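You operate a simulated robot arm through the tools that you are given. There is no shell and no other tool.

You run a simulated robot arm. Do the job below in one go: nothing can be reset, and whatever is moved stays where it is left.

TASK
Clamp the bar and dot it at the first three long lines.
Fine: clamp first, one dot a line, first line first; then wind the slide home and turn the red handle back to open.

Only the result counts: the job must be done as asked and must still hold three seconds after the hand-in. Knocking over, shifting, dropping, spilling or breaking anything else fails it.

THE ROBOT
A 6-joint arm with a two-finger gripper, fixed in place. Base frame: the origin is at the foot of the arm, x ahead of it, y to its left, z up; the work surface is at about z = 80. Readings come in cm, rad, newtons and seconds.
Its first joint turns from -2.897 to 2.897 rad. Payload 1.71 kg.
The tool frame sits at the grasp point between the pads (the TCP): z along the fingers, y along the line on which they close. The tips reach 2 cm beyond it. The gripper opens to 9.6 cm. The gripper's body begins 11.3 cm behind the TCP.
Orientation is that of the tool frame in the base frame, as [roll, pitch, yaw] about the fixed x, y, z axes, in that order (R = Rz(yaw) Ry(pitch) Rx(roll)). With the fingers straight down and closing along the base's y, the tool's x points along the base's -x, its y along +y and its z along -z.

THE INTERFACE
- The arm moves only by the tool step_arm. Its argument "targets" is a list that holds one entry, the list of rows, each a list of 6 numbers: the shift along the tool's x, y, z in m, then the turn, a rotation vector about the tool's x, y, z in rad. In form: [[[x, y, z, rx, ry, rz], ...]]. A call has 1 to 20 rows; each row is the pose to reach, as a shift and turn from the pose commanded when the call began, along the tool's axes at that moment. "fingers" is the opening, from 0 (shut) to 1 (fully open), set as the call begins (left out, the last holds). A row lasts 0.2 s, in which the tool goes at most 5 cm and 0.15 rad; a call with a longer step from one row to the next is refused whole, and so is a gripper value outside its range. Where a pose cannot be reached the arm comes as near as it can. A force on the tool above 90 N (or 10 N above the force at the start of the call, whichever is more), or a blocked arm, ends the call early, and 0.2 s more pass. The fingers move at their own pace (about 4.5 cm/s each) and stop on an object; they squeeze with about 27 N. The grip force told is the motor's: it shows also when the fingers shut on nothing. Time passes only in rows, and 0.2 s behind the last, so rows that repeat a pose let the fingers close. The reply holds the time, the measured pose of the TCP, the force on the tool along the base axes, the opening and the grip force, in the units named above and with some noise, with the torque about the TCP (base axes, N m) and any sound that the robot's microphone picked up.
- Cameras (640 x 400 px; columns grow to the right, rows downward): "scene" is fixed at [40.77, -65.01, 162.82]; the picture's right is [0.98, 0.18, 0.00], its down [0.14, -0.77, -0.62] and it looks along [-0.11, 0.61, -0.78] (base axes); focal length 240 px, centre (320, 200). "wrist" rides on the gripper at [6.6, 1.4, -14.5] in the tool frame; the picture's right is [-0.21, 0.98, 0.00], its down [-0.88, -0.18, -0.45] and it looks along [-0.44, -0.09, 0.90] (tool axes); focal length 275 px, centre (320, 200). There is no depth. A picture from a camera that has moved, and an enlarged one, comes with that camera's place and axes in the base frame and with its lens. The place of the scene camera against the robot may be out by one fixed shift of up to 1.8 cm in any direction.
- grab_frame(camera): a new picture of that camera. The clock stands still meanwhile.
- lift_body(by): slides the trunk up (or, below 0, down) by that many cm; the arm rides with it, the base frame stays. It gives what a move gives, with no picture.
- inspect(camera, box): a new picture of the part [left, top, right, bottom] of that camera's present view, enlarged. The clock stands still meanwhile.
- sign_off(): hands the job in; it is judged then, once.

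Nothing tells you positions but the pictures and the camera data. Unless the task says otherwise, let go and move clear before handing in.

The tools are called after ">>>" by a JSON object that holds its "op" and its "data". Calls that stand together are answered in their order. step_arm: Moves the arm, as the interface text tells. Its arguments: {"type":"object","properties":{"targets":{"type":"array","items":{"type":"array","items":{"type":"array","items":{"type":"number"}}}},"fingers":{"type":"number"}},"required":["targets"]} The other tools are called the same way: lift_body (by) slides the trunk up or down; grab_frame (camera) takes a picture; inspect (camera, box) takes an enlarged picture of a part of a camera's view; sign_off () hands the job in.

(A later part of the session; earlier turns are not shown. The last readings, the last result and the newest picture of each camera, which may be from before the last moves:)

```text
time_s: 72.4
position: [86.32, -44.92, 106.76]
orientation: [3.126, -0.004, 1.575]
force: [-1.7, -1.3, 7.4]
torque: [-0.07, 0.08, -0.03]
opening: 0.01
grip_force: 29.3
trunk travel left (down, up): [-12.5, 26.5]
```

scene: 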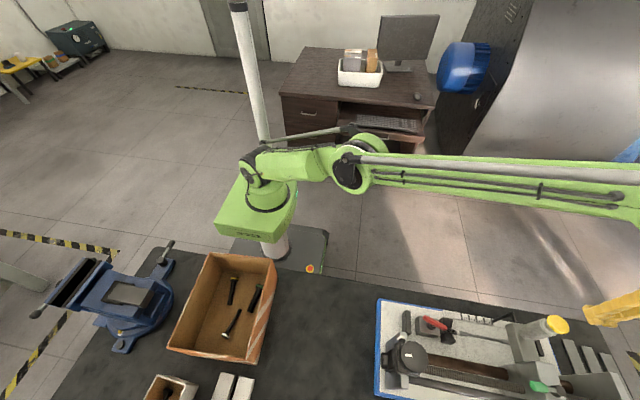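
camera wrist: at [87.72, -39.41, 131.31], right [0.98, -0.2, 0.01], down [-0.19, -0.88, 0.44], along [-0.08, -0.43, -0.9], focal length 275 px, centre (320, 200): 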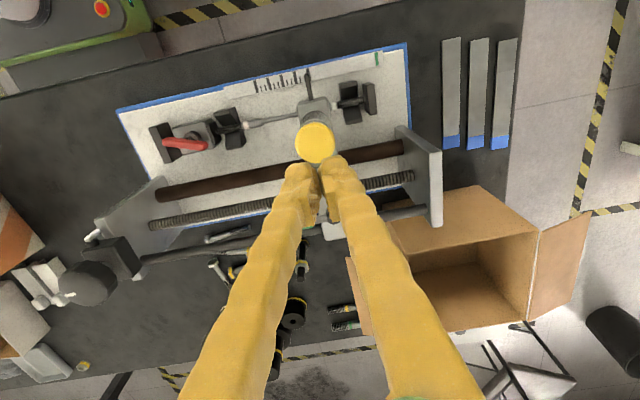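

>>> {"op": "step_arm", "data": {"targets": [[[0, 0, 0.002, 0, 0, 0], [0, 0, 0.004, 0, 0, 0], [0, 0, 0.006, 0, 0, 0], [0, 0, 0.006, 0, 0, 0]]]}}

>>> {"op": "inspect", "data": {"camera": "scene", "box": [500, 290, 600, 370]}}

>>> {"op": "grab_frame", "data": {"camera": "wrist"}}

```text
time_s: 73.4
position: [86.37, -44.94, 106.19]
orientation: [3.125, -0.003, 1.573]
force: [-1.9, -1.5, 8.4]
torque: [-0.1, 0.07, -0.01]
opening: 0.61
grip_force: 29.3
trunk travel left (down, up): [-12.5, 26.5]
```

```text
5.00 times, centred on (550, 330) of scene
camera zoom: at [40.77, -65.01, 162.82], right [0.98, 0.18, 0.0], down [0.14, -0.77, -0.62], along [-0.11, 0.61, -0.78], focal length 1201 px, centre (-830, -450)
```

zoom: 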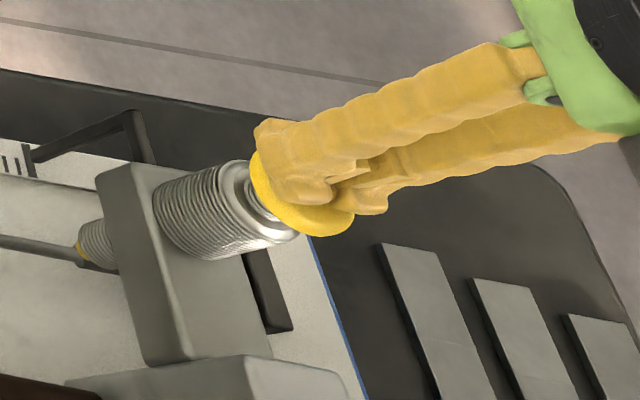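

```text
taken
camera wrist: at [87.3, -38.43, 120.7], right [0.98, -0.2, 0.02], down [-0.19, -0.88, 0.44], along [-0.08, -0.43, -0.9], focal length 275 px, centre (320, 200)
```

wrist: 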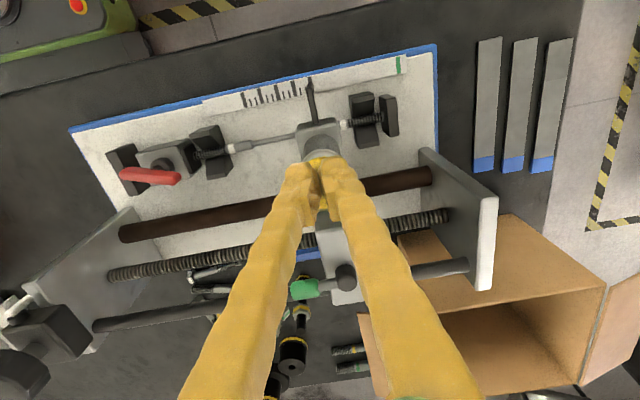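

The marking nib under the head is coming out just above the bar. I'll keep pressing.

>>> {"op": "step_arm", "data": {"targets": [[[0, 0, 0.002, 0, 0, 0], [0, 0, 0.004, 0, 0, 0], [0, 0, 0.004, 0, 0, 0]]]}}

>>> {"op": "inspect", "data": {"camera": "scene", "box": [500, 320, 540, 350]}}

```text
time_s: 74.2
position: [86.27, -44.82, 105.69]
orientation: [3.125, -0.004, 1.573]
force: [-1.5, -2.3, 10.7]
torque: [-0.13, 0.09, -0.03]
opening: 0.59
grip_force: 29.1
trunk travel left (down, up): [-12.5, 26.5]
```

```text
13.33 times, centred on (520, 335) of scene
camera zoom: at [40.77, -65.01, 162.82], right [0.98, 0.18, 0.0], down [0.14, -0.77, -0.62], along [-0.11, 0.61, -0.78], focal length 3203 px, centre (-2347, -1600)
```

zoom: 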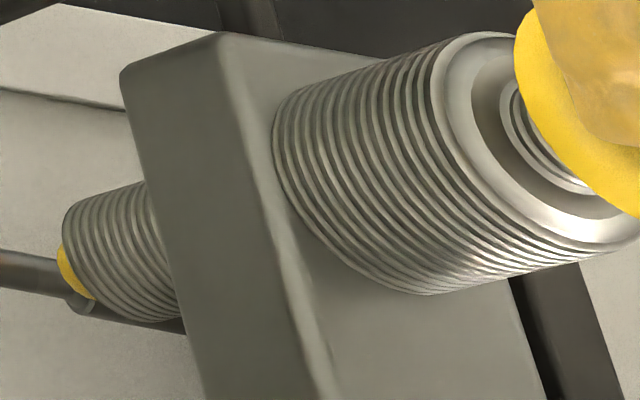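

Not tripped yet. Continuing down.

>>> {"op": "step_arm", "data": {"targets": [[[0, 0, 0.002, 0, 0, 0], [0, 0, 0.004, 0, 0, 0], [0, 0, 0.004, 0, 0, 0]]]}}

>>> {"op": "step_arm", "data": {"targets": [[[0, 0, 0.002, 0, 0, 0], [0, 0, 0.004, 0, 0, 0], [0, 0, 0.004, 0, 0, 0]]]}}

>>> {"op": "inspect", "data": {"camera": "scene", "box": [500, 320, 540, 350]}}

```text
time_s: 75.0
position: [86.29, -44.92, 105.26]
orientation: [3.124, -0.003, 1.574]
force: [-0.2, -4.1, 10.0]
torque: [-0.12, 0.05, 0.02]
opening: 0.61
grip_force: 29.3
trunk travel left (down, up): [-12.5, 26.5]
```

```text
time_s: 75.8
position: [86.29, -44.9, 105.12]
orientation: [3.124, 0.0, 1.575]
force: [7.2, -8.3, 30.9]
torque: [-0.32, -0.07, 0.06]
opening: 0.6
grip_force: 29.6
trunk travel left (down, up): [-12.5, 26.5]
```

```text
13.33 times, centred on (520, 335) of scene
camera zoom: at [40.77, -65.01, 162.82], right [0.98, 0.18, 0.0], down [0.14, -0.77, -0.62], along [-0.11, 0.61, -0.78], focal length 3203 px, centre (-2347, -1600)
```

zoom: 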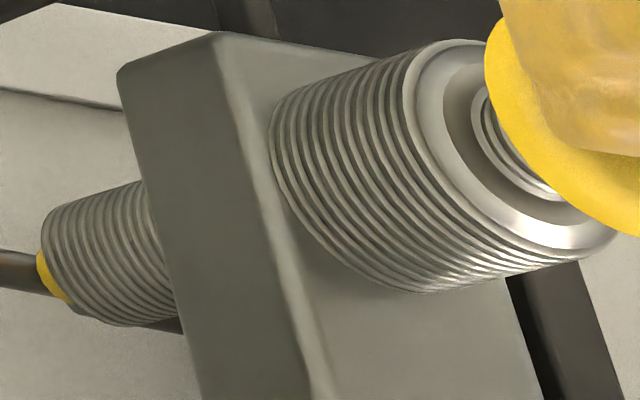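

The nib has reached the bar and the force has risen to 31 N. I'll press a bit more until it trips.

>>> {"op": "step_arm", "data": {"targets": [[[0, 0, 0.001, 0, 0, 0], [0, 0, 0.002, 0, 0, 0], [0, 0, 0.002, 0, 0, 0]]]}}

>>> {"op": "inspect", "data": {"camera": "scene", "box": [500, 320, 540, 350]}}

```text
time_s: 76.6
position: [86.15, -44.89, 104.99]
orientation: [3.123, -0.002, 1.574]
force: [14.8, -13.1, 57.8]
torque: [-0.53, -0.11, 0.12]
opening: 0.6
grip_force: 29.1
trunk travel left (down, up): [-12.5, 26.5]
```

```text
13.33 times, centred on (520, 335) of scene
camera zoom: at [40.77, -65.01, 162.82], right [0.98, 0.18, 0.0], down [0.14, -0.77, -0.62], along [-0.11, 0.61, -0.78], focal length 3203 px, centre (-2347, -1600)
```

zoom: 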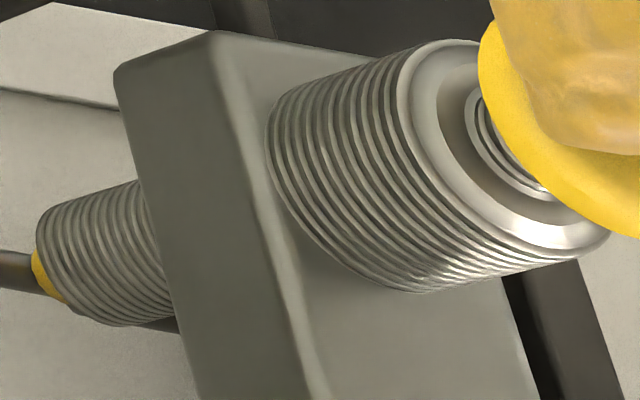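

58 N, and the nib is clearly on the bar. I'll ease off and look at the bar for a mark before deciding whether a firmer press is needed.

>>> {"op": "step_arm", "data": {"targets": [[[0, 0, -0.003, 0, 0, 0], [0, 0, -0.01, 0, 0, 0], [0, 0, -0.02, 0, 0, 0], [0, 0, -0.03, 0, 0, 0], [0, 0, -0.05, 0, 0, 0], [0, 0, -0.05, 0, 0, 0]]]}}

>>> {"op": "inspect", "data": {"camera": "scene", "box": [490, 310, 560, 360]}}

>>> {"op": "inspect", "data": {"camera": "scene", "box": [484, 312, 508, 330]}}

>>> {"op": "inspect", "data": {"camera": "wrist", "box": [240, 60, 400, 180]}}

```text
time_s: 78.0
position: [86.35, -44.88, 109.74]
orientation: [3.124, -0.004, 1.575]
force: [-0.4, -0.4, 0.2]
torque: [0.02, 0.0, -0.02]
opening: 0.0
grip_force: 29.3
trunk travel left (down, up): [-12.5, 26.5]
```

```text
8.00 times, centred on (525, 335) of scene
camera zoom: at [40.77, -65.01, 162.82], right [0.98, 0.18, 0.0], down [0.14, -0.77, -0.62], along [-0.11, 0.61, -0.78], focal length 1922 px, centre (-1320, -880)
```

zoom: 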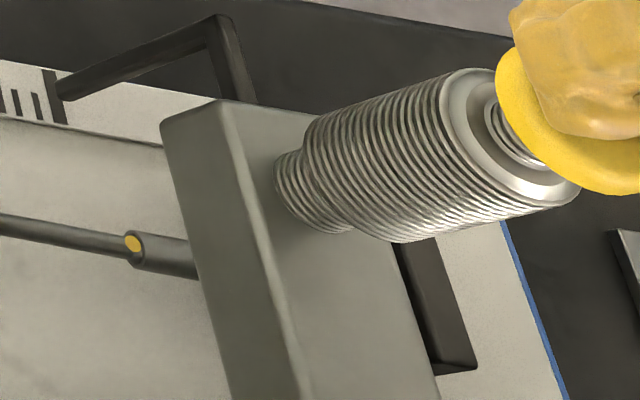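

```text
16.00 times, centred on (496, 321) of scene
camera zoom: at [40.77, -65.01, 162.82], right [0.98, 0.18, 0.0], down [0.14, -0.77, -0.62], along [-0.11, 0.61, -0.78], focal length 3844 px, centre (-2496, -1736)
```

zoom: 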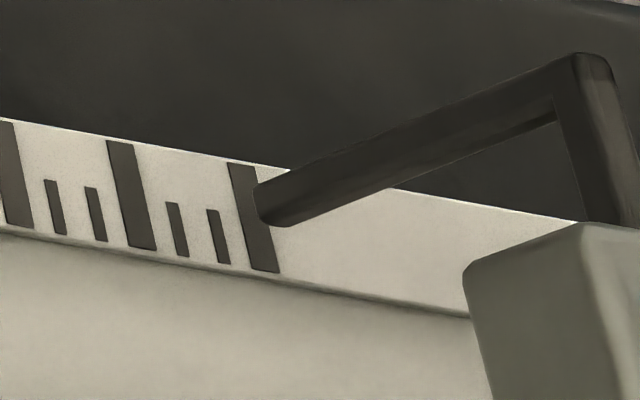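

```text
3.33 times, centred on (320, 120) of wrist
camera zoom: at [87.25, -38.44, 124.28], right [0.98, -0.2, 0.02], down [-0.19, -0.88, 0.44], along [-0.08, -0.43, -0.9], focal length 918 px, centre (320, 467)
```

zoom: 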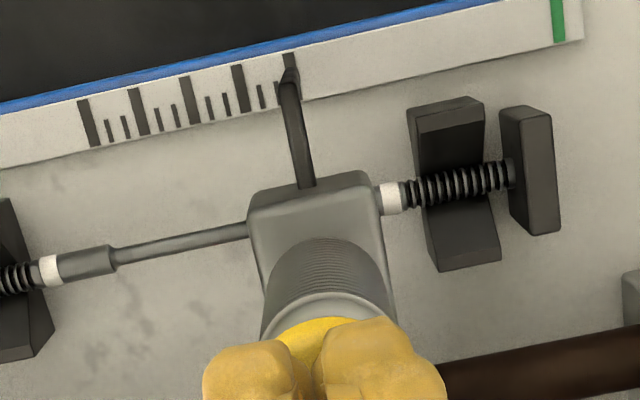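

A yellow dot is visible on the bar and the pointer hasn't shifted. Next I go back to the knob to advance one spacing, about 0.61 rad.

>>> {"op": "step_arm", "data": {"targets": [[[0, 0, -0.035, 0, 0, 0], [0, 0, -0.065, 0, 0, 0], [-0.013, -0.035, -0.065, 0, 0, 0], [-0.027, -0.07, -0.065, 0, 0, 0], [-0.04, -0.11, -0.065, 0, 0, 0], [-0.057, -0.15, -0.065, 0, 0, 0], [-0.074, -0.19, -0.065, 0, 0, 0], [-0.09, -0.23, -0.065, 0, 0, 0], [-0.105, -0.27, -0.065, 0, 0, 0], [-0.116, -0.2945, -0.065, 0, 0, 0], [-0.116, -0.2945, -0.065, 0, 0, 0]]], "fingers": 0.9}}

```text
time_s: 80.4
position: [56.77, -56.71, 115.81]
orientation: [3.127, -0.003, 1.574]
force: [0.1, 0.6, -0.3]
torque: [-0.02, -0.01, 0.02]
opening: 8.63
grip_force: 0.0
trunk travel left (down, up): [-12.5, 26.5]
```

I'm above the knob. Descend, grip, and turn 0.61 rad clockwise.

>>> {"op": "step_arm", "data": {"targets": [[[0.001, 0.001, 0.04, 0, 0, 0], [0.001, 0.001, 0.075, 0, 0, 0], [0.001, 0.001, 0.098, 0, 0, 0], [0.001, 0.001, 0.098, 0, 0, 0]]], "fingers": 0.9}}

>>> {"op": "step_arm", "data": {"targets": [[[0, 0, 0, 0, 0, 0], [0, 0, 0, 0, 0, 0], [0, 0, 0, 0, 0, 0], [0, 0, 0, 0, 0, 0], [0, 0, 0, 0, 0, 0.1], [0, 0, 0, 0, 0, 0.2], [0, 0, 0, 0, 0, 0.3], [0, 0, 0, 0, 0, 0.4], [0, 0, 0, 0, 0, 0.5], [0, 0, 0, 0, 0, 0.58], [0, 0, 0, 0, 0, 0.61], [0, 0, 0, 0, 0, 0.61]]], "fingers": 0}}

>>> {"op": "step_arm", "data": {"targets": [[[0, 0, 0, 0, 0, 0], [0, 0, 0, 0, 0, 0], [0, 0, 0, 0, 0, 0], [0, 0, -0.03, 0, 0, 0], [0, 0, -0.07, 0, 0, 0], [0, 0, -0.1, 0, 0, 0], [0, 0, -0.1, 0, 0, 0]]], "fingers": 0.9}}

>>> {"op": "grab_frame", "data": {"camera": "scene"}}

>>> {"op": "inspect", "data": {"camera": "scene", "box": [470, 305, 530, 345]}}

```text
time_s: 81.4
position: [57.01, -56.61, 105.93]
orientation: [3.126, -0.004, 1.575]
force: [0.3, 0.9, -0.4]
torque: [0.04, -0.03, 0.01]
opening: 8.66
grip_force: 0.1
trunk travel left (down, up): [-12.5, 26.5]
```

```text
time_s: 84.0
position: [56.92, -56.43, 106.07]
orientation: [3.13, -0.012, 0.963]
force: [-30.8, 10.4, -15.3]
torque: [-0.21, -0.33, -0.05]
opening: 5.24
grip_force: 35.1
trunk travel left (down, up): [-12.5, 26.5]
```

```text
time_s: 85.6
position: [57.0, -56.57, 116.05]
orientation: [3.129, -0.012, 0.962]
force: [-0.7, 0.0, 0.0]
torque: [0.0, -0.01, 0.02]
opening: 8.64
grip_force: 0.0
trunk travel left (down, up): [-12.5, 26.5]
```

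```text
taken
```

scene: 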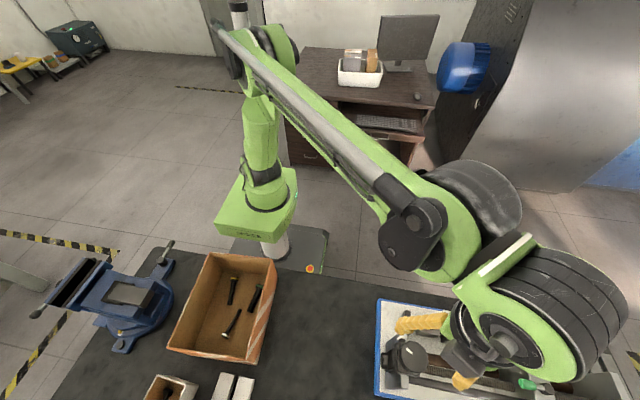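

```text
10.00 times, centred on (500, 325) of scene
camera zoom: at [40.77, -65.01, 162.82], right [0.98, 0.18, 0.0], down [0.14, -0.77, -0.62], along [-0.11, 0.61, -0.78], focal length 2402 px, centre (-1480, -1050)
```

zoom: 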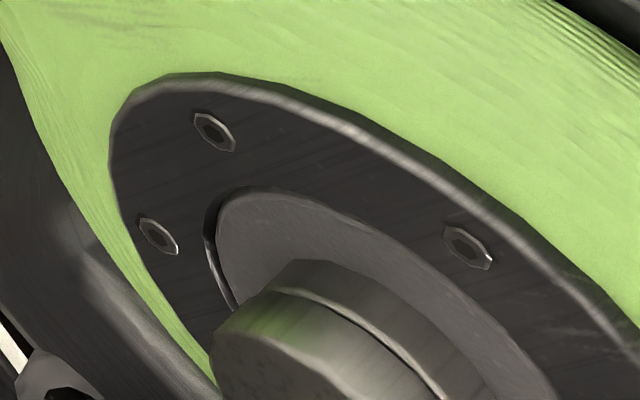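

Now I return to the side-viewing pose to check the pointer on line two.

>>> {"op": "step_arm", "data": {"targets": [[[0.043, 0.009, 0, 0, 0, -0.08], [0.087, 0.018, 0, 0, 0, -0.16], [0.13, 0.026, 0, 0, 0, -0.24], [0.174, 0.035, 0, 0, 0, -0.32], [0.217, 0.044, 0, 0, 0, -0.4], [0.261, 0.053, 0, 0, 0, -0.48], [0.305, 0.062, 0, 0, 0, -0.56], [0.348, 0.0706, 0, 0, 0, -0.612], [0.348, 0.0706, 0.04, 0, 0, -0.612], [0.348, 0.0706, 0.08, 0, 0, -0.612], [0.348, 0.0706, 0.12, 0, 0, -0.612], [0.348, 0.0706, 0.155, 0, 0, -0.612], [0.348, 0.0706, 0.155, 0, 0, -0.612]]], "fingers": 1}}

>>> {"op": "inspect", "data": {"camera": "wrist", "box": [260, 150, 400, 250]}}

>>> {"op": "inspect", "data": {"camera": "wrist", "box": [300, 175, 350, 215]}}

```text
time_s: 88.4
position: [82.88, -31.98, 101.06]
orientation: [3.125, -0.003, 1.576]
force: [0.4, -0.6, -0.1]
torque: [0.02, -0.02, -0.01]
opening: 9.63
grip_force: 0.0
trunk travel left (down, up): [-12.5, 26.5]
```

```text
4.00 times, centred on (330, 200) of wrist
camera zoom: at [83.8, -25.42, 115.39], right [0.98, -0.2, 0.01], down [-0.19, -0.88, 0.44], along [-0.08, -0.43, -0.9], focal length 1101 px, centre (280, 200)
```

zoom: 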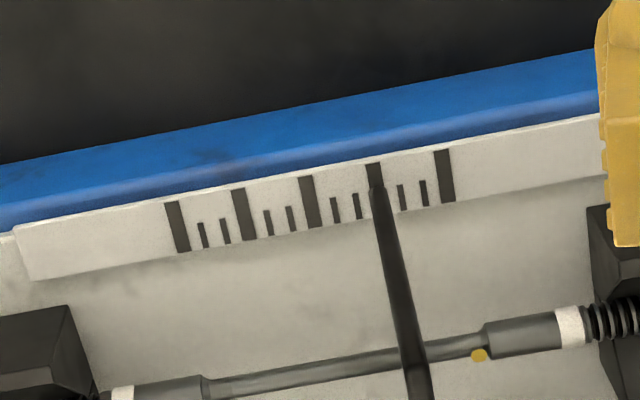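

```text
10.00 times, centred on (325, 195) of wrist
camera zoom: at [83.8, -25.42, 115.39], right [0.98, -0.2, 0.01], down [-0.19, -0.88, 0.44], along [-0.08, -0.43, -0.9], focal length 2753 px, centre (270, 250)
```

zoom: 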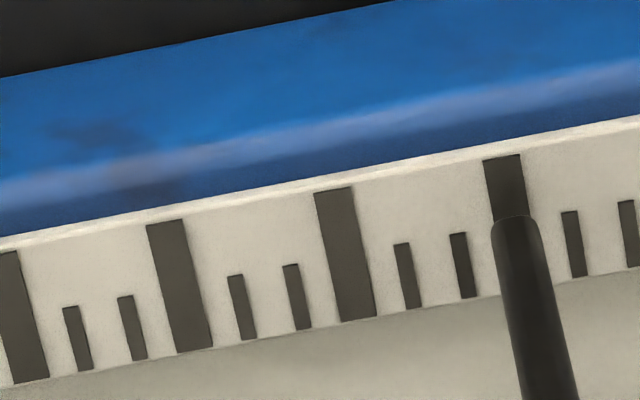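

The pointer is exactly on line two. I'll rise and move over the cap, now near x≈84.2.

>>> {"op": "step_arm", "data": {"targets": [[[0, 0, -0.04, 0, 0, 0], [0, 0, -0.08, 0, 0, 0], [0, 0, -0.12, 0, 0, 0], [0, 0, -0.16, 0, 0, 0], [-0.03, 0.005, -0.16, 0, 0, 0], [-0.07, 0.01, -0.16, 0, 0, 0], [-0.11, 0.013, -0.16, 0, 0, 0], [-0.132, 0.013, -0.16, 0, 0, 0], [-0.132, 0.013, -0.13, 0, 0, 0], [-0.132, 0.013, -0.1, 0, 0, 0], [-0.132, 0.013, -0.1, 0, 0, 0]]], "fingers": 0}}

>>> {"op": "inspect", "data": {"camera": "wrist", "box": [240, 80, 400, 220]}}

>>> {"op": "inspect", "data": {"camera": "scene", "box": [490, 280, 610, 360]}}

```text
time_s: 90.8
position: [83.88, -45.14, 110.73]
orientation: [3.124, -0.004, 1.576]
force: [0.5, 0.5, 0.4]
torque: [0.0, 0.0, 0.01]
opening: 0.0
grip_force: 26.8
trunk travel left (down, up): [-12.5, 26.5]
```

```text
2.86 times, centred on (320, 150) of wrist
camera zoom: at [84.97, -38.67, 125.32], right [0.98, -0.2, 0.02], down [-0.19, -0.88, 0.44], along [-0.08, -0.43, -0.9], focal length 786 px, centre (320, 343)
```

zoom: 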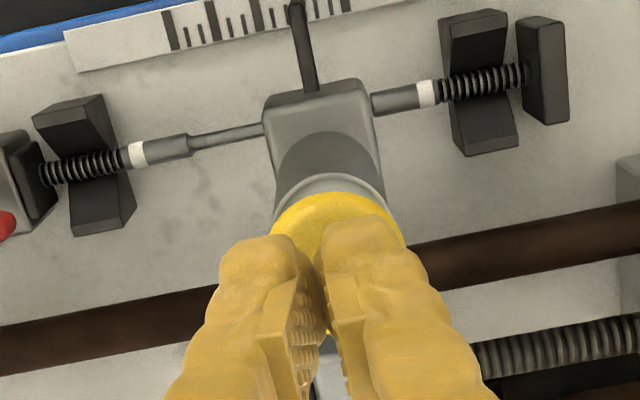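

```text
5.00 times, centred on (550, 320) of scene
camera zoom: at [40.77, -65.01, 162.82], right [0.98, 0.18, 0.0], down [0.14, -0.77, -0.62], along [-0.11, 0.61, -0.78], focal length 1201 px, centre (-830, -400)
```

zoom: 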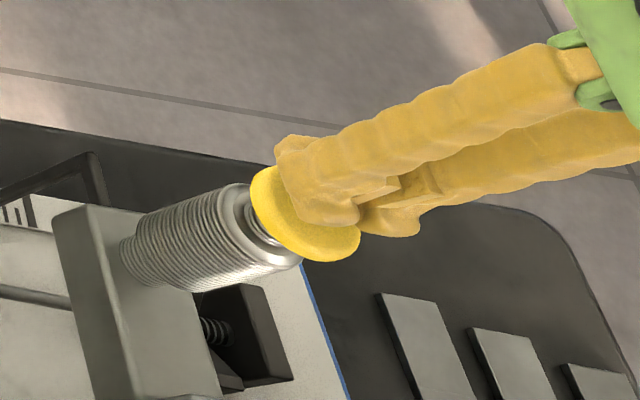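

Alignment is nearly the same as before. I'll press with a small correction, most of the way first.

>>> {"op": "step_arm", "data": {"targets": [[[0.0025, 0.002, 0.01, 0, 0, 0], [0.0025, 0.002, 0.018, 0, 0, 0], [0.0025, 0.002, 0.024, 0, 0, 0], [0.0025, 0.002, 0.03, 0, 0, 0], [0.0025, 0.002, 0.035, 0, 0, 0], [0.0025, 0.002, 0.04, 0, 0, 0], [0.0025, 0.002, 0.045, 0, 0, 0], [0.0025, 0.002, 0.05, 0, 0, 0], [0.0025, 0.002, 0.053, 0, 0, 0], [0.0025, 0.002, 0.053, 0, 0, 0]]]}}

```text
time_s: 93.0
position: [84.26, -44.81, 105.72]
orientation: [3.125, -0.004, 1.577]
force: [0.0, -1.9, 10.2]
torque: [-0.06, 0.08, -0.06]
opening: 0.62
grip_force: 29.1
trunk travel left (down, up): [-12.5, 26.5]
```

>>> {"op": "step_arm", "data": {"targets": [[[0, 0, 0.002, 0, 0, 0], [0, 0, 0.004, 0, 0, 0], [0, 0, 0.006, 0, 0, 0], [0, 0, 0.008, 0, 0, 0], [0, 0, 0.008, 0, 0, 0]]]}}

```text
time_s: 94.2
position: [84.21, -44.87, 104.94]
orientation: [3.123, -0.003, 1.575]
force: [4.2, -6.1, 31.3]
torque: [-0.29, 0.01, 0.05]
opening: 0.59
grip_force: 29.4
trunk travel left (down, up): [-12.5, 26.5]
```

>>> {"op": "step_arm", "data": {"targets": [[[0, 0, 0.001, 0, 0, 0], [0, 0, 0.002, 0, 0, 0], [0, 0, 0.002, 0, 0, 0]]]}}

>>> {"op": "step_arm", "data": {"targets": [[[0, 0, -0.003, 0, 0, 0], [0, 0, -0.01, 0, 0, 0], [0, 0, -0.02, 0, 0, 0], [0, 0, -0.03, 0, 0, 0], [0, 0, -0.07, 0, 0, 0], [0, 0, -0.11, 0, 0, 0], [0, 0, -0.11, 0, 0, 0]]]}}

>>> {"op": "inspect", "data": {"camera": "scene", "box": [480, 305, 550, 355]}}

```text
time_s: 95.0
position: [84.2, -44.83, 104.99]
orientation: [3.121, 0.0, 1.575]
force: [18.2, -16.9, 67.2]
torque: [-0.62, -0.21, 0.13]
opening: 0.58
grip_force: 29.2
trunk travel left (down, up): [-12.5, 26.5]
```

```text
time_s: 96.6
position: [84.09, -45.01, 115.67]
orientation: [3.126, -0.002, 1.577]
force: [0.5, 0.2, -0.5]
torque: [0.0, 0.01, -0.01]
opening: 0.0
grip_force: 29.5
trunk travel left (down, up): [-12.5, 26.5]
```

```text
8.00 times, centred on (515, 330) of scene
camera zoom: at [40.77, -65.01, 162.82], right [0.98, 0.18, 0.0], down [0.14, -0.77, -0.62], along [-0.11, 0.61, -0.78], focal length 1922 px, centre (-1240, -840)
```

zoom: 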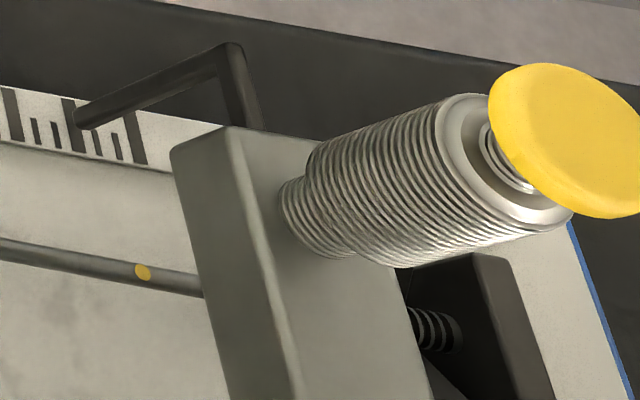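

The second dot is on the bar. Back to the knob for the third line.

>>> {"op": "step_arm", "data": {"targets": [[[-0.013, -0.035, 0, 0, 0, 0], [-0.027, -0.07, 0, 0, 0, 0], [-0.04, -0.11, 0, 0, 0, 0], [-0.057, -0.15, 0, 0, 0, 0], [-0.074, -0.19, 0, 0, 0, 0], [-0.095, -0.23, 0, 0, 0, 0], [-0.115, -0.272, 0, 0, 0, 0], [-0.115, -0.272, 0, 0, 0, 0], [-0.115, -0.272, 0.04, 0, 0, 0], [-0.115, -0.272, 0.075, 0, 0, 0], [-0.115, -0.272, 0.096, 0, 0, 0], [-0.115, -0.272, 0.096, 0, 0, 0]]], "fingers": 0.9}}

```text
time_s: 99.2
position: [57.16, -56.56, 105.42]
orientation: [3.126, -0.004, 1.576]
force: [-0.9, -0.3, 0.0]
torque: [0.03, -0.02, 0.01]
opening: 8.64
grip_force: 0.1
trunk travel left (down, up): [-12.5, 26.5]
```

>>> {"op": "step_arm", "data": {"targets": [[[0, -0.0015, -0.005, 0, 0, 0], [0, -0.0015, -0.005, 0, 0, 0]]], "fingers": 0.9}}

>>> {"op": "step_arm", "data": {"targets": [[[0, 0, 0, 0, 0, 0], [0, 0, 0, 0, 0, 0], [0, 0, 0, 0, 0, 0], [0, 0, 0, 0, 0, 0], [0, 0, 0, 0, 0, 0.1], [0, 0, 0, 0, 0, 0.2], [0, 0, 0, 0, 0, 0.3], [0, 0, 0, 0, 0, 0.4], [0, 0, 0, 0, 0, 0.5], [0, 0, 0, 0, 0, 0.58], [0, 0, 0, 0, 0, 0.61], [0, 0, 0, 0, 0, 0.61]]], "fingers": 0}}

>>> {"op": "step_arm", "data": {"targets": [[[0, 0, 0, 0, 0, 0], [0, 0, 0, 0, 0, 0], [0, 0, 0, 0, 0, 0], [0, 0, -0.03, 0, 0, 0], [0, 0, -0.07, 0, 0, 0], [0, 0, -0.1, 0, 0, 0], [0, 0, -0.1, 0, 0, 0]]], "fingers": 0.9}}

```text
time_s: 99.8
position: [56.89, -56.47, 105.95]
orientation: [3.125, -0.003, 1.577]
force: [-0.1, 0.2, -0.7]
torque: [-0.03, -0.02, -0.01]
opening: 8.66
grip_force: 0.0
trunk travel left (down, up): [-12.5, 26.5]
```

```text
time_s: 102.4
position: [56.99, -56.61, 106.12]
orientation: [3.13, -0.012, 0.965]
force: [-20.7, 9.4, -15.5]
torque: [-0.17, -0.19, -0.05]
opening: 5.21
grip_force: 35.1
trunk travel left (down, up): [-12.5, 26.5]
```

```text
time_s: 104.0
position: [57.01, -56.55, 116.08]
orientation: [3.129, -0.012, 0.964]
force: [-0.3, -0.7, 0.2]
torque: [-0.03, -0.04, -0.02]
opening: 8.63
grip_force: 0.0
trunk travel left (down, up): [-12.5, 26.5]
```

Now I check the pointer on line three from the side view.

>>> {"op": "step_arm", "data": {"targets": [[[0.043, 0.007, 0, 0, 0, -0.08], [0.085, 0.014, 0, 0, 0, -0.16], [0.127, 0.02, 0, 0, 0, -0.24], [0.169, 0.027, 0, 0, 0, -0.32], [0.211, 0.034, 0, 0, 0, -0.4], [0.253, 0.041, 0, 0, 0, -0.48], [0.295, 0.048, 0, 0, 0, -0.56], [0.337, 0.054, 0, 0, 0, -0.612], [0.337, 0.054, 0.04, 0, 0, -0.612], [0.337, 0.054, 0.08, 0, 0, -0.612], [0.337, 0.054, 0.12, 0, 0, -0.612], [0.337, 0.054, 0.155, 0, 0, -0.612], [0.337, 0.054, 0.155, 0, 0, -0.612]]], "fingers": 1}}

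>>> {"op": "inspect", "data": {"camera": "wrist", "box": [260, 150, 400, 250]}}

>>> {"op": "inspect", "data": {"camera": "wrist", "box": [300, 175, 350, 215]}}

```text
time_s: 106.8
position: [80.79, -31.85, 100.75]
orientation: [3.126, -0.005, 1.578]
force: [-0.5, 0.2, 1.8]
torque: [0.02, 0.01, 0.0]
opening: 9.59
grip_force: 0.1
trunk travel left (down, up): [-12.5, 26.5]
```

```text
4.00 times, centred on (330, 200) of wrist
camera zoom: at [81.75, -25.31, 115.35], right [0.98, -0.2, 0.01], down [-0.19, -0.88, 0.44], along [-0.07, -0.43, -0.9], focal length 1101 px, centre (280, 200)
```

zoom: 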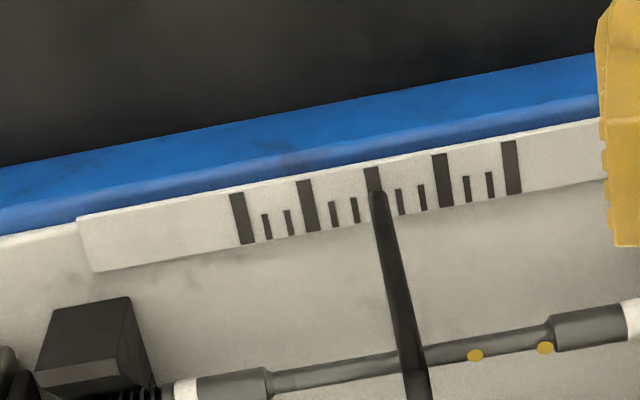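

```text
10.00 times, centred on (325, 195) of wrist
camera zoom: at [81.75, -25.31, 115.35], right [0.98, -0.2, 0.01], down [-0.19, -0.88, 0.44], along [-0.07, -0.43, -0.9], focal length 2753 px, centre (270, 250)
```

zoom: 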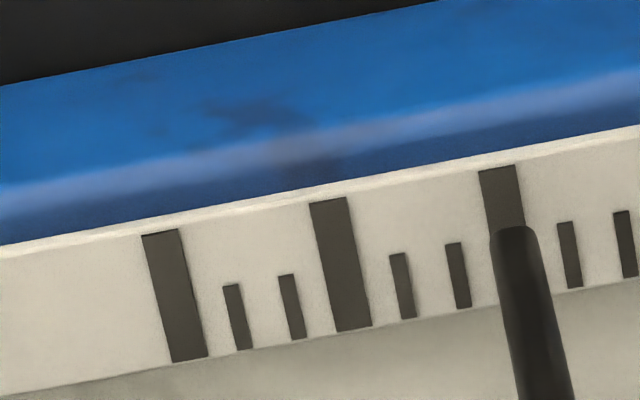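

The pointer is on line three, within half a millimetre. I'll move over the cap and press for the third dot.

>>> {"op": "step_arm", "data": {"targets": [[[0, 0, -0.04, 0, 0, 0], [0, 0, -0.08, 0, 0, 0], [0, 0, -0.12, 0, 0, 0], [0, 0, -0.16, 0, 0, 0], [-0.03, 0.005, -0.16, 0, 0, 0], [-0.07, 0.01, -0.16, 0, 0, 0], [-0.11, 0.013, -0.16, 0, 0, 0], [-0.131, 0.014, -0.16, 0, 0, 0], [-0.131, 0.014, -0.13, 0, 0, 0], [-0.131, 0.014, -0.1, 0, 0, 0], [-0.131, 0.014, -0.1, 0, 0, 0]]], "fingers": 0}}

>>> {"op": "inspect", "data": {"camera": "wrist", "box": [240, 80, 400, 220]}}

```text
time_s: 109.2
position: [82.07, -44.98, 110.97]
orientation: [3.126, -0.003, 1.577]
force: [0.2, 0.6, -0.2]
torque: [0.0, 0.0, 0.02]
opening: 0.0
grip_force: 26.7
trunk travel left (down, up): [-12.5, 26.5]
```

```text
2.86 times, centred on (320, 150) of wrist
camera zoom: at [82.98, -38.52, 125.42], right [0.98, -0.2, 0.01], down [-0.19, -0.88, 0.44], along [-0.07, -0.43, -0.9], focal length 786 px, centre (320, 343)
```

zoom: 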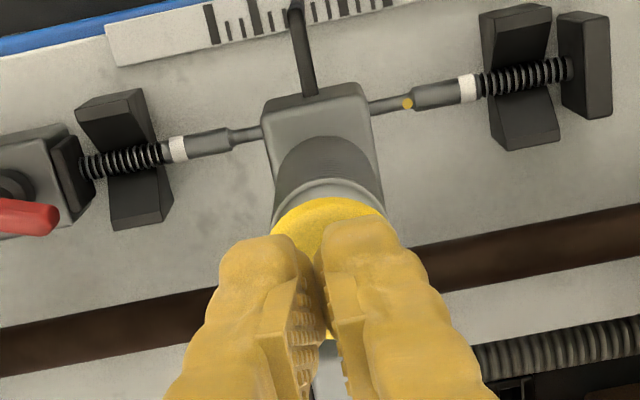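

Alignment matches the earlier presses. Pressing now.

>>> {"op": "step_arm", "data": {"targets": [[[0.001, 0.001, 0.01, 0, 0, 0], [0.001, 0.001, 0.018, 0, 0, 0], [0.001, 0.001, 0.024, 0, 0, 0], [0.001, 0.001, 0.03, 0, 0, 0], [0.001, 0.001, 0.035, 0, 0, 0], [0.001, 0.001, 0.04, 0, 0, 0], [0.001, 0.001, 0.045, 0, 0, 0], [0.001, 0.001, 0.05, 0, 0, 0], [0.001, 0.001, 0.055, 0, 0, 0], [0.001, 0.001, 0.055, 0, 0, 0]]]}}

>>> {"op": "step_arm", "data": {"targets": [[[0, 0, 0.002, 0, 0, 0], [0, 0, 0.004, 0, 0, 0], [0, 0, 0.006, 0, 0, 0], [0, 0, 0.006, 0, 0, 0]]]}}

```text
time_s: 111.4
position: [82.16, -45.0, 105.54]
orientation: [3.124, -0.003, 1.578]
force: [-3.6, 0.0, 10.4]
torque: [-0.03, 0.1, -0.04]
opening: 0.61
grip_force: 29.5
trunk travel left (down, up): [-12.5, 26.5]
```

```text
time_s: 112.4
position: [82.09, -44.81, 105.02]
orientation: [3.124, 0.0, 1.577]
force: [5.6, -4.7, 25.8]
torque: [-0.26, -0.02, 0.11]
opening: 0.62
grip_force: 29.6
trunk travel left (down, up): [-12.5, 26.5]
```

>>> {"op": "step_arm", "data": {"targets": [[[0, 0, 0.001, 0, 0, 0], [0, 0, 0.0025, 0, 0, 0], [0, 0, 0.0025, 0, 0, 0]]]}}

>>> {"op": "step_arm", "data": {"targets": [[[0, 0, -0.003, 0, 0, 0], [0, 0, -0.01, 0, 0, 0], [0, 0, -0.02, 0, 0, 0], [0, 0, -0.03, 0, 0, 0], [0, 0, -0.07, 0, 0, 0], [0, 0, -0.11, 0, 0, 0], [0, 0, -0.11, 0, 0, 0]]]}}

>>> {"op": "inspect", "data": {"camera": "scene", "box": [470, 305, 550, 355]}}

>>> {"op": "inspect", "data": {"camera": "wrist", "box": [240, 80, 400, 220]}}

```text
time_s: 113.2
position: [82.05, -44.82, 104.96]
orientation: [3.124, -0.001, 1.58]
force: [17.8, -12.0, 58.4]
torque: [-0.51, -0.21, 0.17]
opening: 0.61
grip_force: 29.5
trunk travel left (down, up): [-12.5, 26.5]
```

```text
time_s: 114.8
position: [81.99, -44.84, 115.71]
orientation: [3.126, -0.003, 1.579]
force: [-0.5, 0.0, -0.2]
torque: [-0.01, 0.02, -0.01]
opening: 0.0
grip_force: 29.2
trunk travel left (down, up): [-12.5, 26.5]
```

```text
8.00 times, centred on (510, 330) of scene
camera zoom: at [40.77, -65.01, 162.82], right [0.98, 0.18, 0.0], down [0.14, -0.77, -0.62], along [-0.11, 0.61, -0.78], focal length 1922 px, centre (-1200, -840)
```

zoom: 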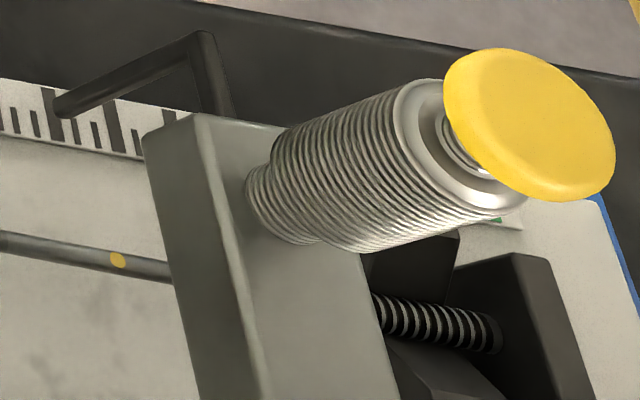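

```text
2.86 times, centred on (320, 150) of wrist
camera zoom: at [82.95, -38.35, 130.16], right [0.98, -0.2, 0.02], down [-0.19, -0.88, 0.44], along [-0.07, -0.43, -0.9], focal length 786 px, centre (320, 343)
```

zoom: 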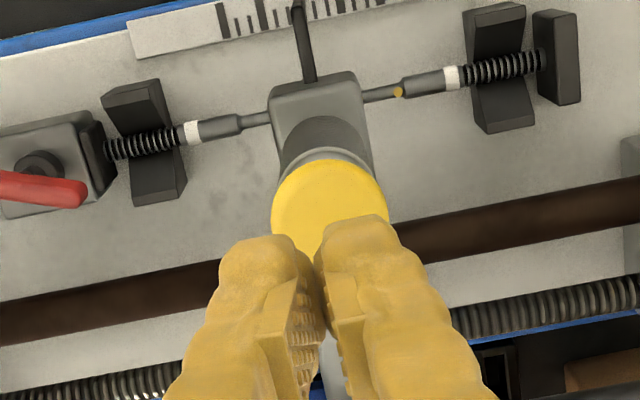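

The third dot is made. Now I return to the knob with the gripper turned to yaw≈0.4 so I can wind counter-clockwise, about 4.27 rad back in two grips.

>>> {"op": "step_arm", "data": {"targets": [[[-0.013, -0.03, 0, 0, 0, 0.13], [-0.026, -0.06, 0, 0, 0, 0.26], [-0.039, -0.09, 0, 0, 0, 0.39], [-0.052, -0.12, 0, 0, 0, 0.52], [-0.065, -0.15, 0, 0, 0, 0.65], [-0.078, -0.18, 0, 0, 0, 0.78], [-0.091, -0.21, 0, 0, 0, 0.91], [-0.104, -0.235, 0, 0, 0, 1.05], [-0.1166, -0.251, 0, 0, 0, 1.18], [-0.1166, -0.251, 0, 0, 0, 1.18]]], "fingers": 0.9}}

```text
time_s: 117.0
position: [56.97, -56.71, 115.18]
orientation: [3.138, -0.015, 0.394]
force: [0.0, 0.6, -0.2]
torque: [-0.01, 0.0, 0.0]
opening: 8.64
grip_force: 0.1
trunk travel left (down, up): [-12.5, 26.5]
```

>>> {"op": "step_arm", "data": {"targets": [[[0, -0.001, 0.04, 0, 0, 0], [0, -0.001, 0.075, 0, 0, 0], [0, -0.001, 0.091, 0, 0, 0], [0, -0.001, 0.091, 0, 0, 0]]], "fingers": 0.9}}

>>> {"op": "step_arm", "data": {"targets": [[[0, 0, 0, 0, 0, 0], [0, 0, 0, 0, 0, 0], [0, 0, 0, 0, 0, 0], [0, 0, 0, 0, 0, 0], [0, 0, 0, 0, 0, -0.14], [0, 0, 0, 0, 0, -0.28], [0, 0, 0, 0, 0, -0.42], [0, 0, 0, 0, 0, -0.56], [0, 0, 0, 0, 0, -0.7], [0, 0, 0, 0, 0, -0.84], [0, 0, 0, 0, 0, -0.98], [0, 0, 0, 0, 0, -1.12], [0, 0, 0, 0, 0, -1.26], [0, 0, 0, 0, 0, -1.4], [0, 0, 0, 0, 0, -1.54], [0, 0, 0, 0, 0, -1.68], [0, 0, 0, 0, 0, -1.82], [0, 0, 0, 0, 0, -1.96], [0, 0, 0, 0, 0, -2.1], [0, 0, 0, 0, 0, -2.1]]], "fingers": 0}}

>>> {"op": "grab_frame", "data": {"camera": "wrist"}}

>>> {"op": "inspect", "data": {"camera": "wrist", "box": [500, 100, 640, 220]}}

```text
time_s: 118.0
position: [57.12, -56.68, 106.11]
orientation: [3.138, -0.016, 0.398]
force: [0.2, -1.2, 0.0]
torque: [-0.01, 0.01, 0.0]
opening: 8.63
grip_force: 0.1
trunk travel left (down, up): [-12.5, 26.5]
```

```text
time_s: 122.2
position: [57.07, -56.64, 106.27]
orientation: [3.128, 0.015, 2.5]
force: [-5.5, -4.2, 18.5]
torque: [0.1, 0.03, 0.05]
opening: 5.21
grip_force: 35.1
trunk travel left (down, up): [-12.5, 26.5]
```

```text
taken
camera wrist: at [52.26, -51.62, 120.58], right [0.75, 0.66, 0.01], down [0.58, -0.67, 0.45], along [0.31, -0.33, -0.89], focal length 275 px, centre (320, 200)
```

wrist: 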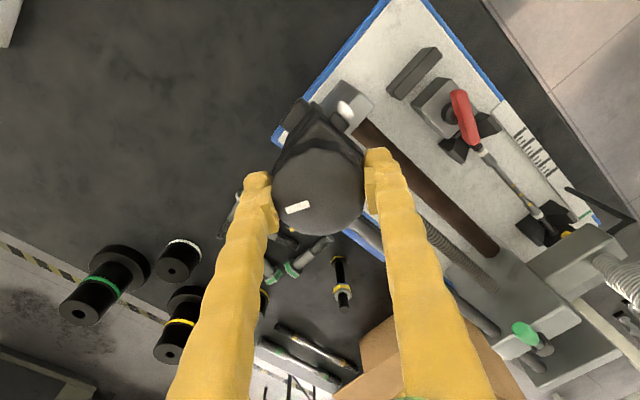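

```text
3.33 times, centred on (570, 160) of wrist
camera zoom: at [52.26, -51.62, 120.58], right [0.75, 0.66, 0.01], down [0.58, -0.67, 0.45], along [0.31, -0.33, -0.89], focal length 918 px, centre (-513, 333)
```

zoom: 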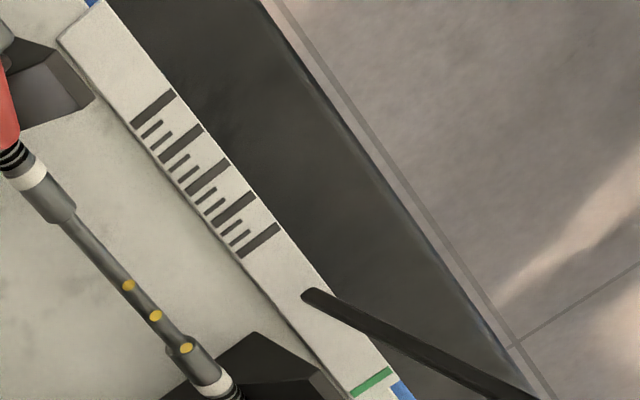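

All three dots are visible on the bar and the slide is halfway home. I'll release, swing back and regrip for the rest.

>>> {"op": "step_arm", "data": {"targets": [[[0, 0, 0, 0, 0, 0], [0, 0, 0, 0, 0, 0], [0, 0, 0, 0, 0, 0], [0, 0, -0.03, 0, 0, 0], [0, 0, -0.04, 0, 0, 0.14], [0, 0, -0.04, 0, 0, 0.28], [0, 0, -0.04, 0, 0, 0.42], [0, 0, -0.04, 0, 0, 0.56], [0, 0, -0.04, 0, 0, 0.7], [0, 0, -0.04, 0, 0, 0.84], [0, 0, -0.04, 0, 0, 0.98], [0, 0, -0.04, 0, 0, 1.12], [0, 0, -0.04, 0, 0, 1.26], [0, 0, -0.04, 0, 0, 1.4], [0, 0, -0.04, 0, 0, 1.54], [0, 0, -0.04, 0, 0, 1.68], [0, 0, -0.04, 0, 0, 1.82], [0, 0, -0.04, 0, 0, 1.96], [0, 0, -0.04, 0, 0, 2.1], [0, 0, -0.04, 0, 0, 2.1]]], "fingers": 0.9}}

>>> {"op": "step_arm", "data": {"targets": [[[0, 0, 0.02, 0, 0, 0.07], [0, 0, 0.04, 0, 0, 0.07], [0, 0, 0.04, 0, 0, 0.07]]], "fingers": 0.9}}

```text
time_s: 126.4
position: [57.14, -56.7, 110.08]
orientation: [3.138, -0.015, 0.396]
force: [0.1, 0.2, 0.2]
torque: [0.0, -0.03, 0.0]
opening: 8.64
grip_force: 0.0
trunk travel left (down, up): [-12.5, 26.5]
```

```text
time_s: 127.2
position: [57.22, -56.7, 106.04]
orientation: [3.139, -0.016, 0.328]
force: [-0.2, -0.4, -0.6]
torque: [0.04, -0.03, -0.05]
opening: 8.66
grip_force: 0.0
trunk travel left (down, up): [-12.5, 26.5]
```

>>> {"op": "step_arm", "data": {"targets": [[[0, 0, 0, 0, 0, 0], [0, 0, 0, 0, 0, 0], [0, 0, 0, 0, 0, 0], [0, 0, 0, 0, 0, 0], [0, 0, 0, 0, 0, -0.14], [0, 0, 0, 0, 0, -0.28], [0, 0, 0, 0, 0, -0.42], [0, 0, 0, 0, 0, -0.56], [0, 0, 0, 0, 0, -0.7], [0, 0, 0, 0, 0, -0.84], [0, 0, 0, 0, 0, -0.98], [0, 0, 0, 0, 0, -1.12], [0, 0, 0, 0, 0, -1.26], [0, 0, 0, 0, 0, -1.4], [0, 0, 0, 0, 0, -1.54], [0, 0, 0, 0, 0, -1.68], [0, 0, 0, 0, 0, -1.82], [0, 0, 0, 0, 0, -1.96], [0, 0, 0, 0, 0, -2.08], [0, 0, 0, 0, 0, -2.08]]], "fingers": 0}}

>>> {"op": "inspect", "data": {"camera": "wrist", "box": [540, 130, 640, 240]}}

```text
time_s: 131.4
position: [57.13, -56.7, 106.16]
orientation: [3.13, 0.013, 2.409]
force: [1.0, -12.0, 23.5]
torque: [-0.27, -0.23, -0.38]
opening: 5.22
grip_force: 35.1
trunk travel left (down, up): [-12.5, 26.5]
```

```text
3.64 times, centred on (590, 185) of wrist
camera zoom: at [52.77, -51.3, 120.57], right [0.81, 0.59, 0.02], down [0.52, -0.72, 0.45], along [0.28, -0.36, -0.89], focal length 1001 px, centre (-662, 254)
```

zoom: 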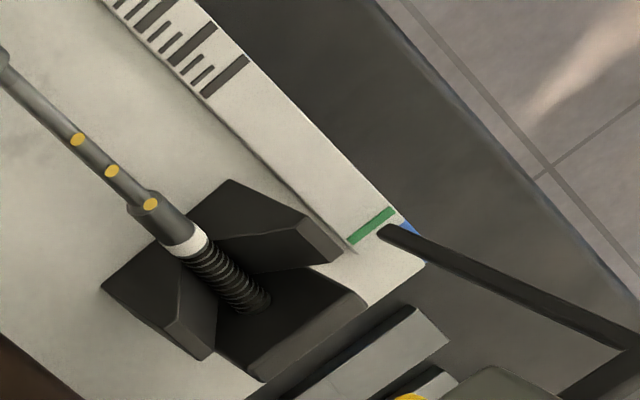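

The pointer is nearly back at the green mark and a counter-torque has appeared, so a home stop is probably close. I'll go a touch more.

>>> {"op": "step_arm", "data": {"targets": [[[0, 0, 0, 0, 0, -0.04], [0, 0, 0, 0, 0, -0.04]]]}}

>>> {"op": "inspect", "data": {"camera": "wrist", "box": [590, 170, 620, 200]}}

```text
time_s: 132.0
position: [57.12, -56.69, 106.14]
orientation: [3.129, 0.013, 2.449]
force: [-0.2, -8.2, 21.6]
torque: [0.17, 0.08, -0.44]
opening: 5.2
grip_force: 35.4
trunk travel left (down, up): [-12.5, 26.5]
```

```text
13.33 times, centred on (605, 185) of wrist
camera zoom: at [52.52, -51.41, 120.55], right [0.78, 0.62, 0.01], down [0.55, -0.7, 0.45], along [0.29, -0.35, -0.89], focal length 3670 px, centre (-3480, 400)
```

zoom: 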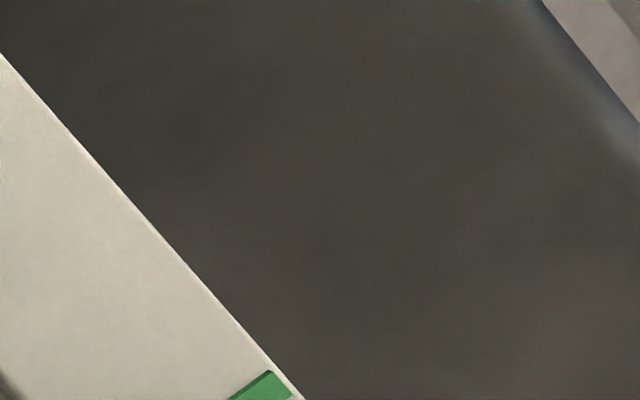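

The torque suggests the slide is against its home stop. I'll release, rise and go toward the red handle, which also clears the scene camera's view of the pointer.

>>> {"op": "step_arm", "data": {"targets": [[[0, 0, 0, 0, 0, 0], [0, 0, 0, 0, 0, 0], [0, 0, 0, 0, 0, 0], [0, 0, -0.03, 0, 0, 0], [0, 0, -0.06, 0, 0, 0], [0, 0, -0.09, 0, 0, 0], [0, 0, -0.09, 0, 0, 0]]], "fingers": 0.8}}

>>> {"op": "inspect", "data": {"camera": "scene", "box": [500, 320, 560, 370]}}

```text
time_s: 133.6
position: [57.13, -56.61, 115.16]
orientation: [3.129, 0.011, 2.449]
force: [0.4, 0.3, -0.1]
torque: [-0.02, -0.03, -0.04]
opening: 7.68
grip_force: 0.1
trunk travel left (down, up): [-12.5, 26.5]
```

```text
8.00 times, centred on (530, 345) of scene
camera zoom: at [40.77, -65.01, 162.82], right [0.98, 0.18, 0.0], down [0.14, -0.77, -0.62], along [-0.11, 0.61, -0.78], focal length 1922 px, centre (-1360, -960)
```

zoom: 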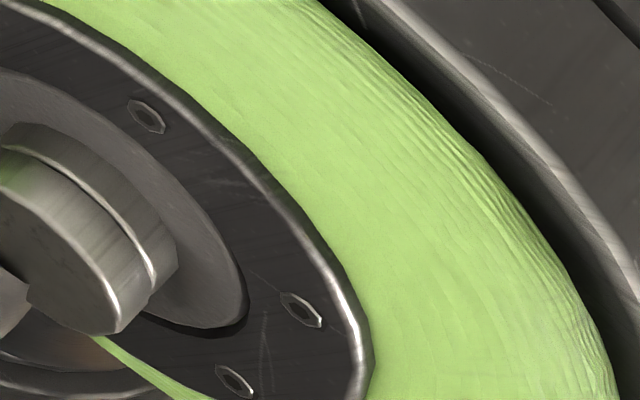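

>>> {"op": "step_arm", "data": {"targets": [[[0, 0.008, 0, 0, 0, 0.14], [0, 0.016, 0, 0, 0, 0.28], [-0.001, 0.024, 0, 0, 0, 0.42], [-0.001, 0.032, 0, 0, 0, 0.56], [-0.002, 0.04, 0, 0, 0, 0.7], [-0.002, 0.048, 0, 0, 0, 0.84], [-0.003, 0.056, 0, 0, 0, 0.98], [-0.003, 0.064, 0, 0, 0, 1.12], [-0.003, 0.072, 0, 0, 0, 1.26], [-0.004, 0.08, 0, 0, 0, 1.4], [-0.004, 0.088, 0, 0, 0, 1.54], [-0.004, 0.096, 0, 0, 0, 1.68], [-0.005, 0.104, 0, 0, 0, 1.82], [-0.005, 0.112, 0, 0, 0, 1.96], [-0.005, 0.12, 0, 0, 0, 2.1], [-0.006, 0.128, 0, 0, 0, 2.24], [-0.006, 0.136, 0, 0, 0, 2.38], [-0.006, 0.144, 0, 0, 0, 2.52], [-0.006, 0.149, 0, 0, 0, 2.66], [-0.006, 0.149, 0, 0, 0, 2.78]]], "fingers": 0.45}}

>>> {"op": "inspect", "data": {"camera": "scene", "box": [500, 320, 560, 370]}}

>>> {"op": "grab_frame", "data": {"camera": "wrist"}}

```text
time_s: 137.8
position: [66.98, -45.55, 115.29]
orientation: [-3.134, -0.013, -0.337]
force: [0.4, -0.3, 0.5]
torque: [-0.02, 0.0, -0.03]
opening: 4.32
grip_force: 0.1
trunk travel left (down, up): [-12.5, 26.5]
```

```text
8.00 times, centred on (530, 345) of scene
camera zoom: at [40.77, -65.01, 162.82], right [0.98, 0.18, 0.0], down [0.14, -0.77, -0.62], along [-0.11, 0.61, -0.78], focal length 1922 px, centre (-1360, -960)
```

zoom: 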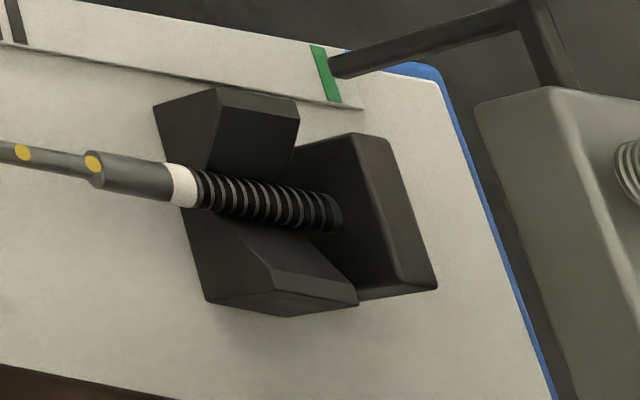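

```text
taken
camera wrist: at [72.32, -49.1, 129.8], right [-0.52, -0.86, -0.01], down [-0.77, 0.46, 0.43], along [-0.37, 0.23, -0.9], focal length 275 px, centre (320, 200)
```

wrist: 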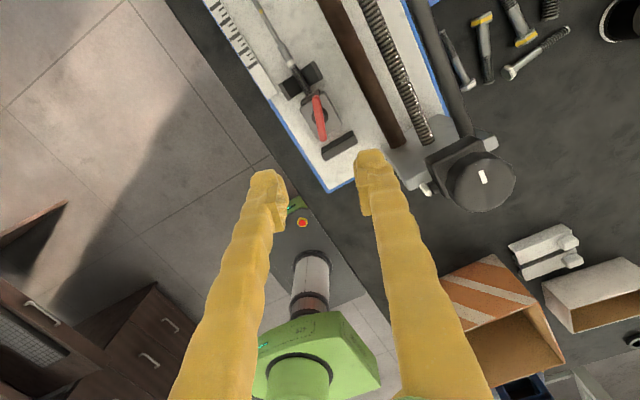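

The slide is back exactly where it started: the pointer image matches the first one. Now I'll look at the red handle to grip it.

>>> {"op": "inspect", "data": {"camera": "wrist", "box": [270, 70, 370, 170]}}

```text
4.00 times, centred on (320, 120) of wrist
camera zoom: at [72.32, -49.1, 129.8], right [-0.52, -0.86, -0.01], down [-0.77, 0.46, 0.43], along [-0.37, 0.23, -0.9], focal length 1101 px, centre (320, 520)
```

zoom: 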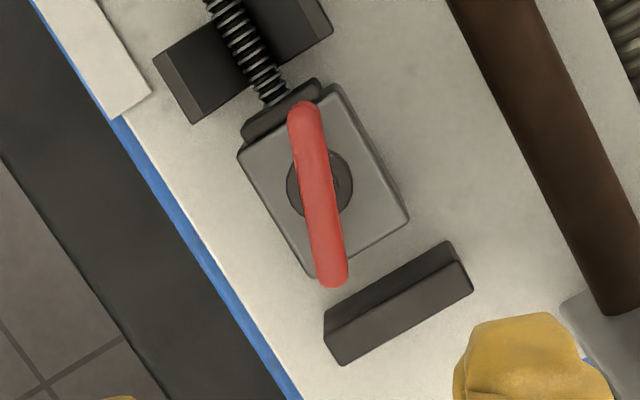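

The handle is at (67.0,-45.6) with angle -0.35, matching the gripper. I'll descend and grip.

>>> {"op": "step_arm", "data": {"targets": [[[0, 0, 0.04, 0, 0, 0.01], [0, 0, 0.08, 0, 0, 0.01], [0, 0, 0.12, 0, 0, 0.01], [0, 0, 0.16, 0, 0, 0.01], [0, 0, 0.19, 0, 0, 0.01], [0, 0, 0.215, 0, 0, 0.01], [0, 0, 0.23, 0, 0, 0.01], [0, 0, 0.23, 0, 0, 0.01]]], "fingers": 0.36}}

>>> {"op": "step_arm", "data": {"targets": [[[0, 0, 0, 0, 0, 0], [0, 0, 0, 0, 0, 0], [0, 0, 0, 0, 0, 0], [0, 0, 0, 0, 0, 0]]], "fingers": 0}}

```text
time_s: 139.6
position: [67.27, -45.46, 92.3]
orientation: [-3.133, -0.013, -0.342]
force: [-0.3, 0.2, -1.4]
torque: [0.0, 0.02, -0.02]
opening: 3.47
grip_force: 0.0
trunk travel left (down, up): [-12.5, 26.5]
```

```text
time_s: 140.6
position: [67.26, -45.49, 92.31]
orientation: [-3.133, -0.015, -0.342]
force: [-0.3, -0.8, -2.2]
torque: [-0.02, -0.04, -0.01]
opening: 1.29
grip_force: 35.3
trunk travel left (down, up): [-12.5, 26.5]
```

Gripped. I'll turn counter-clockwise in two stages, following the block as it moves back in -x.

>>> {"op": "step_arm", "data": {"targets": [[[-0.0008, 0.0003, 0, 0, 0, -0.12], [-0.0016, 0.0006, 0, 0, 0, -0.24], [-0.0025, 0.0009, 0, 0, 0, -0.36], [-0.0033, 0.0012, 0, 0, 0, -0.48], [-0.0041, 0.0015, 0, 0, 0, -0.6], [-0.005, 0.0018, 0, 0, 0, -0.72], [-0.0058, 0.002, 0, 0, 0, -0.84], [-0.0066, 0.0023, 0, 0, 0, -0.96], [-0.0066, 0.0023, 0, 0, 0, -0.96]]], "fingers": 0}}

```text
time_s: 142.6
position: [66.64, -45.62, 92.41]
orientation: [3.136, -0.013, 0.619]
force: [8.6, -9.5, 10.7]
torque: [-0.08, -0.13, 0.0]
opening: 1.3
grip_force: 34.8
trunk travel left (down, up): [-12.5, 26.5]
```

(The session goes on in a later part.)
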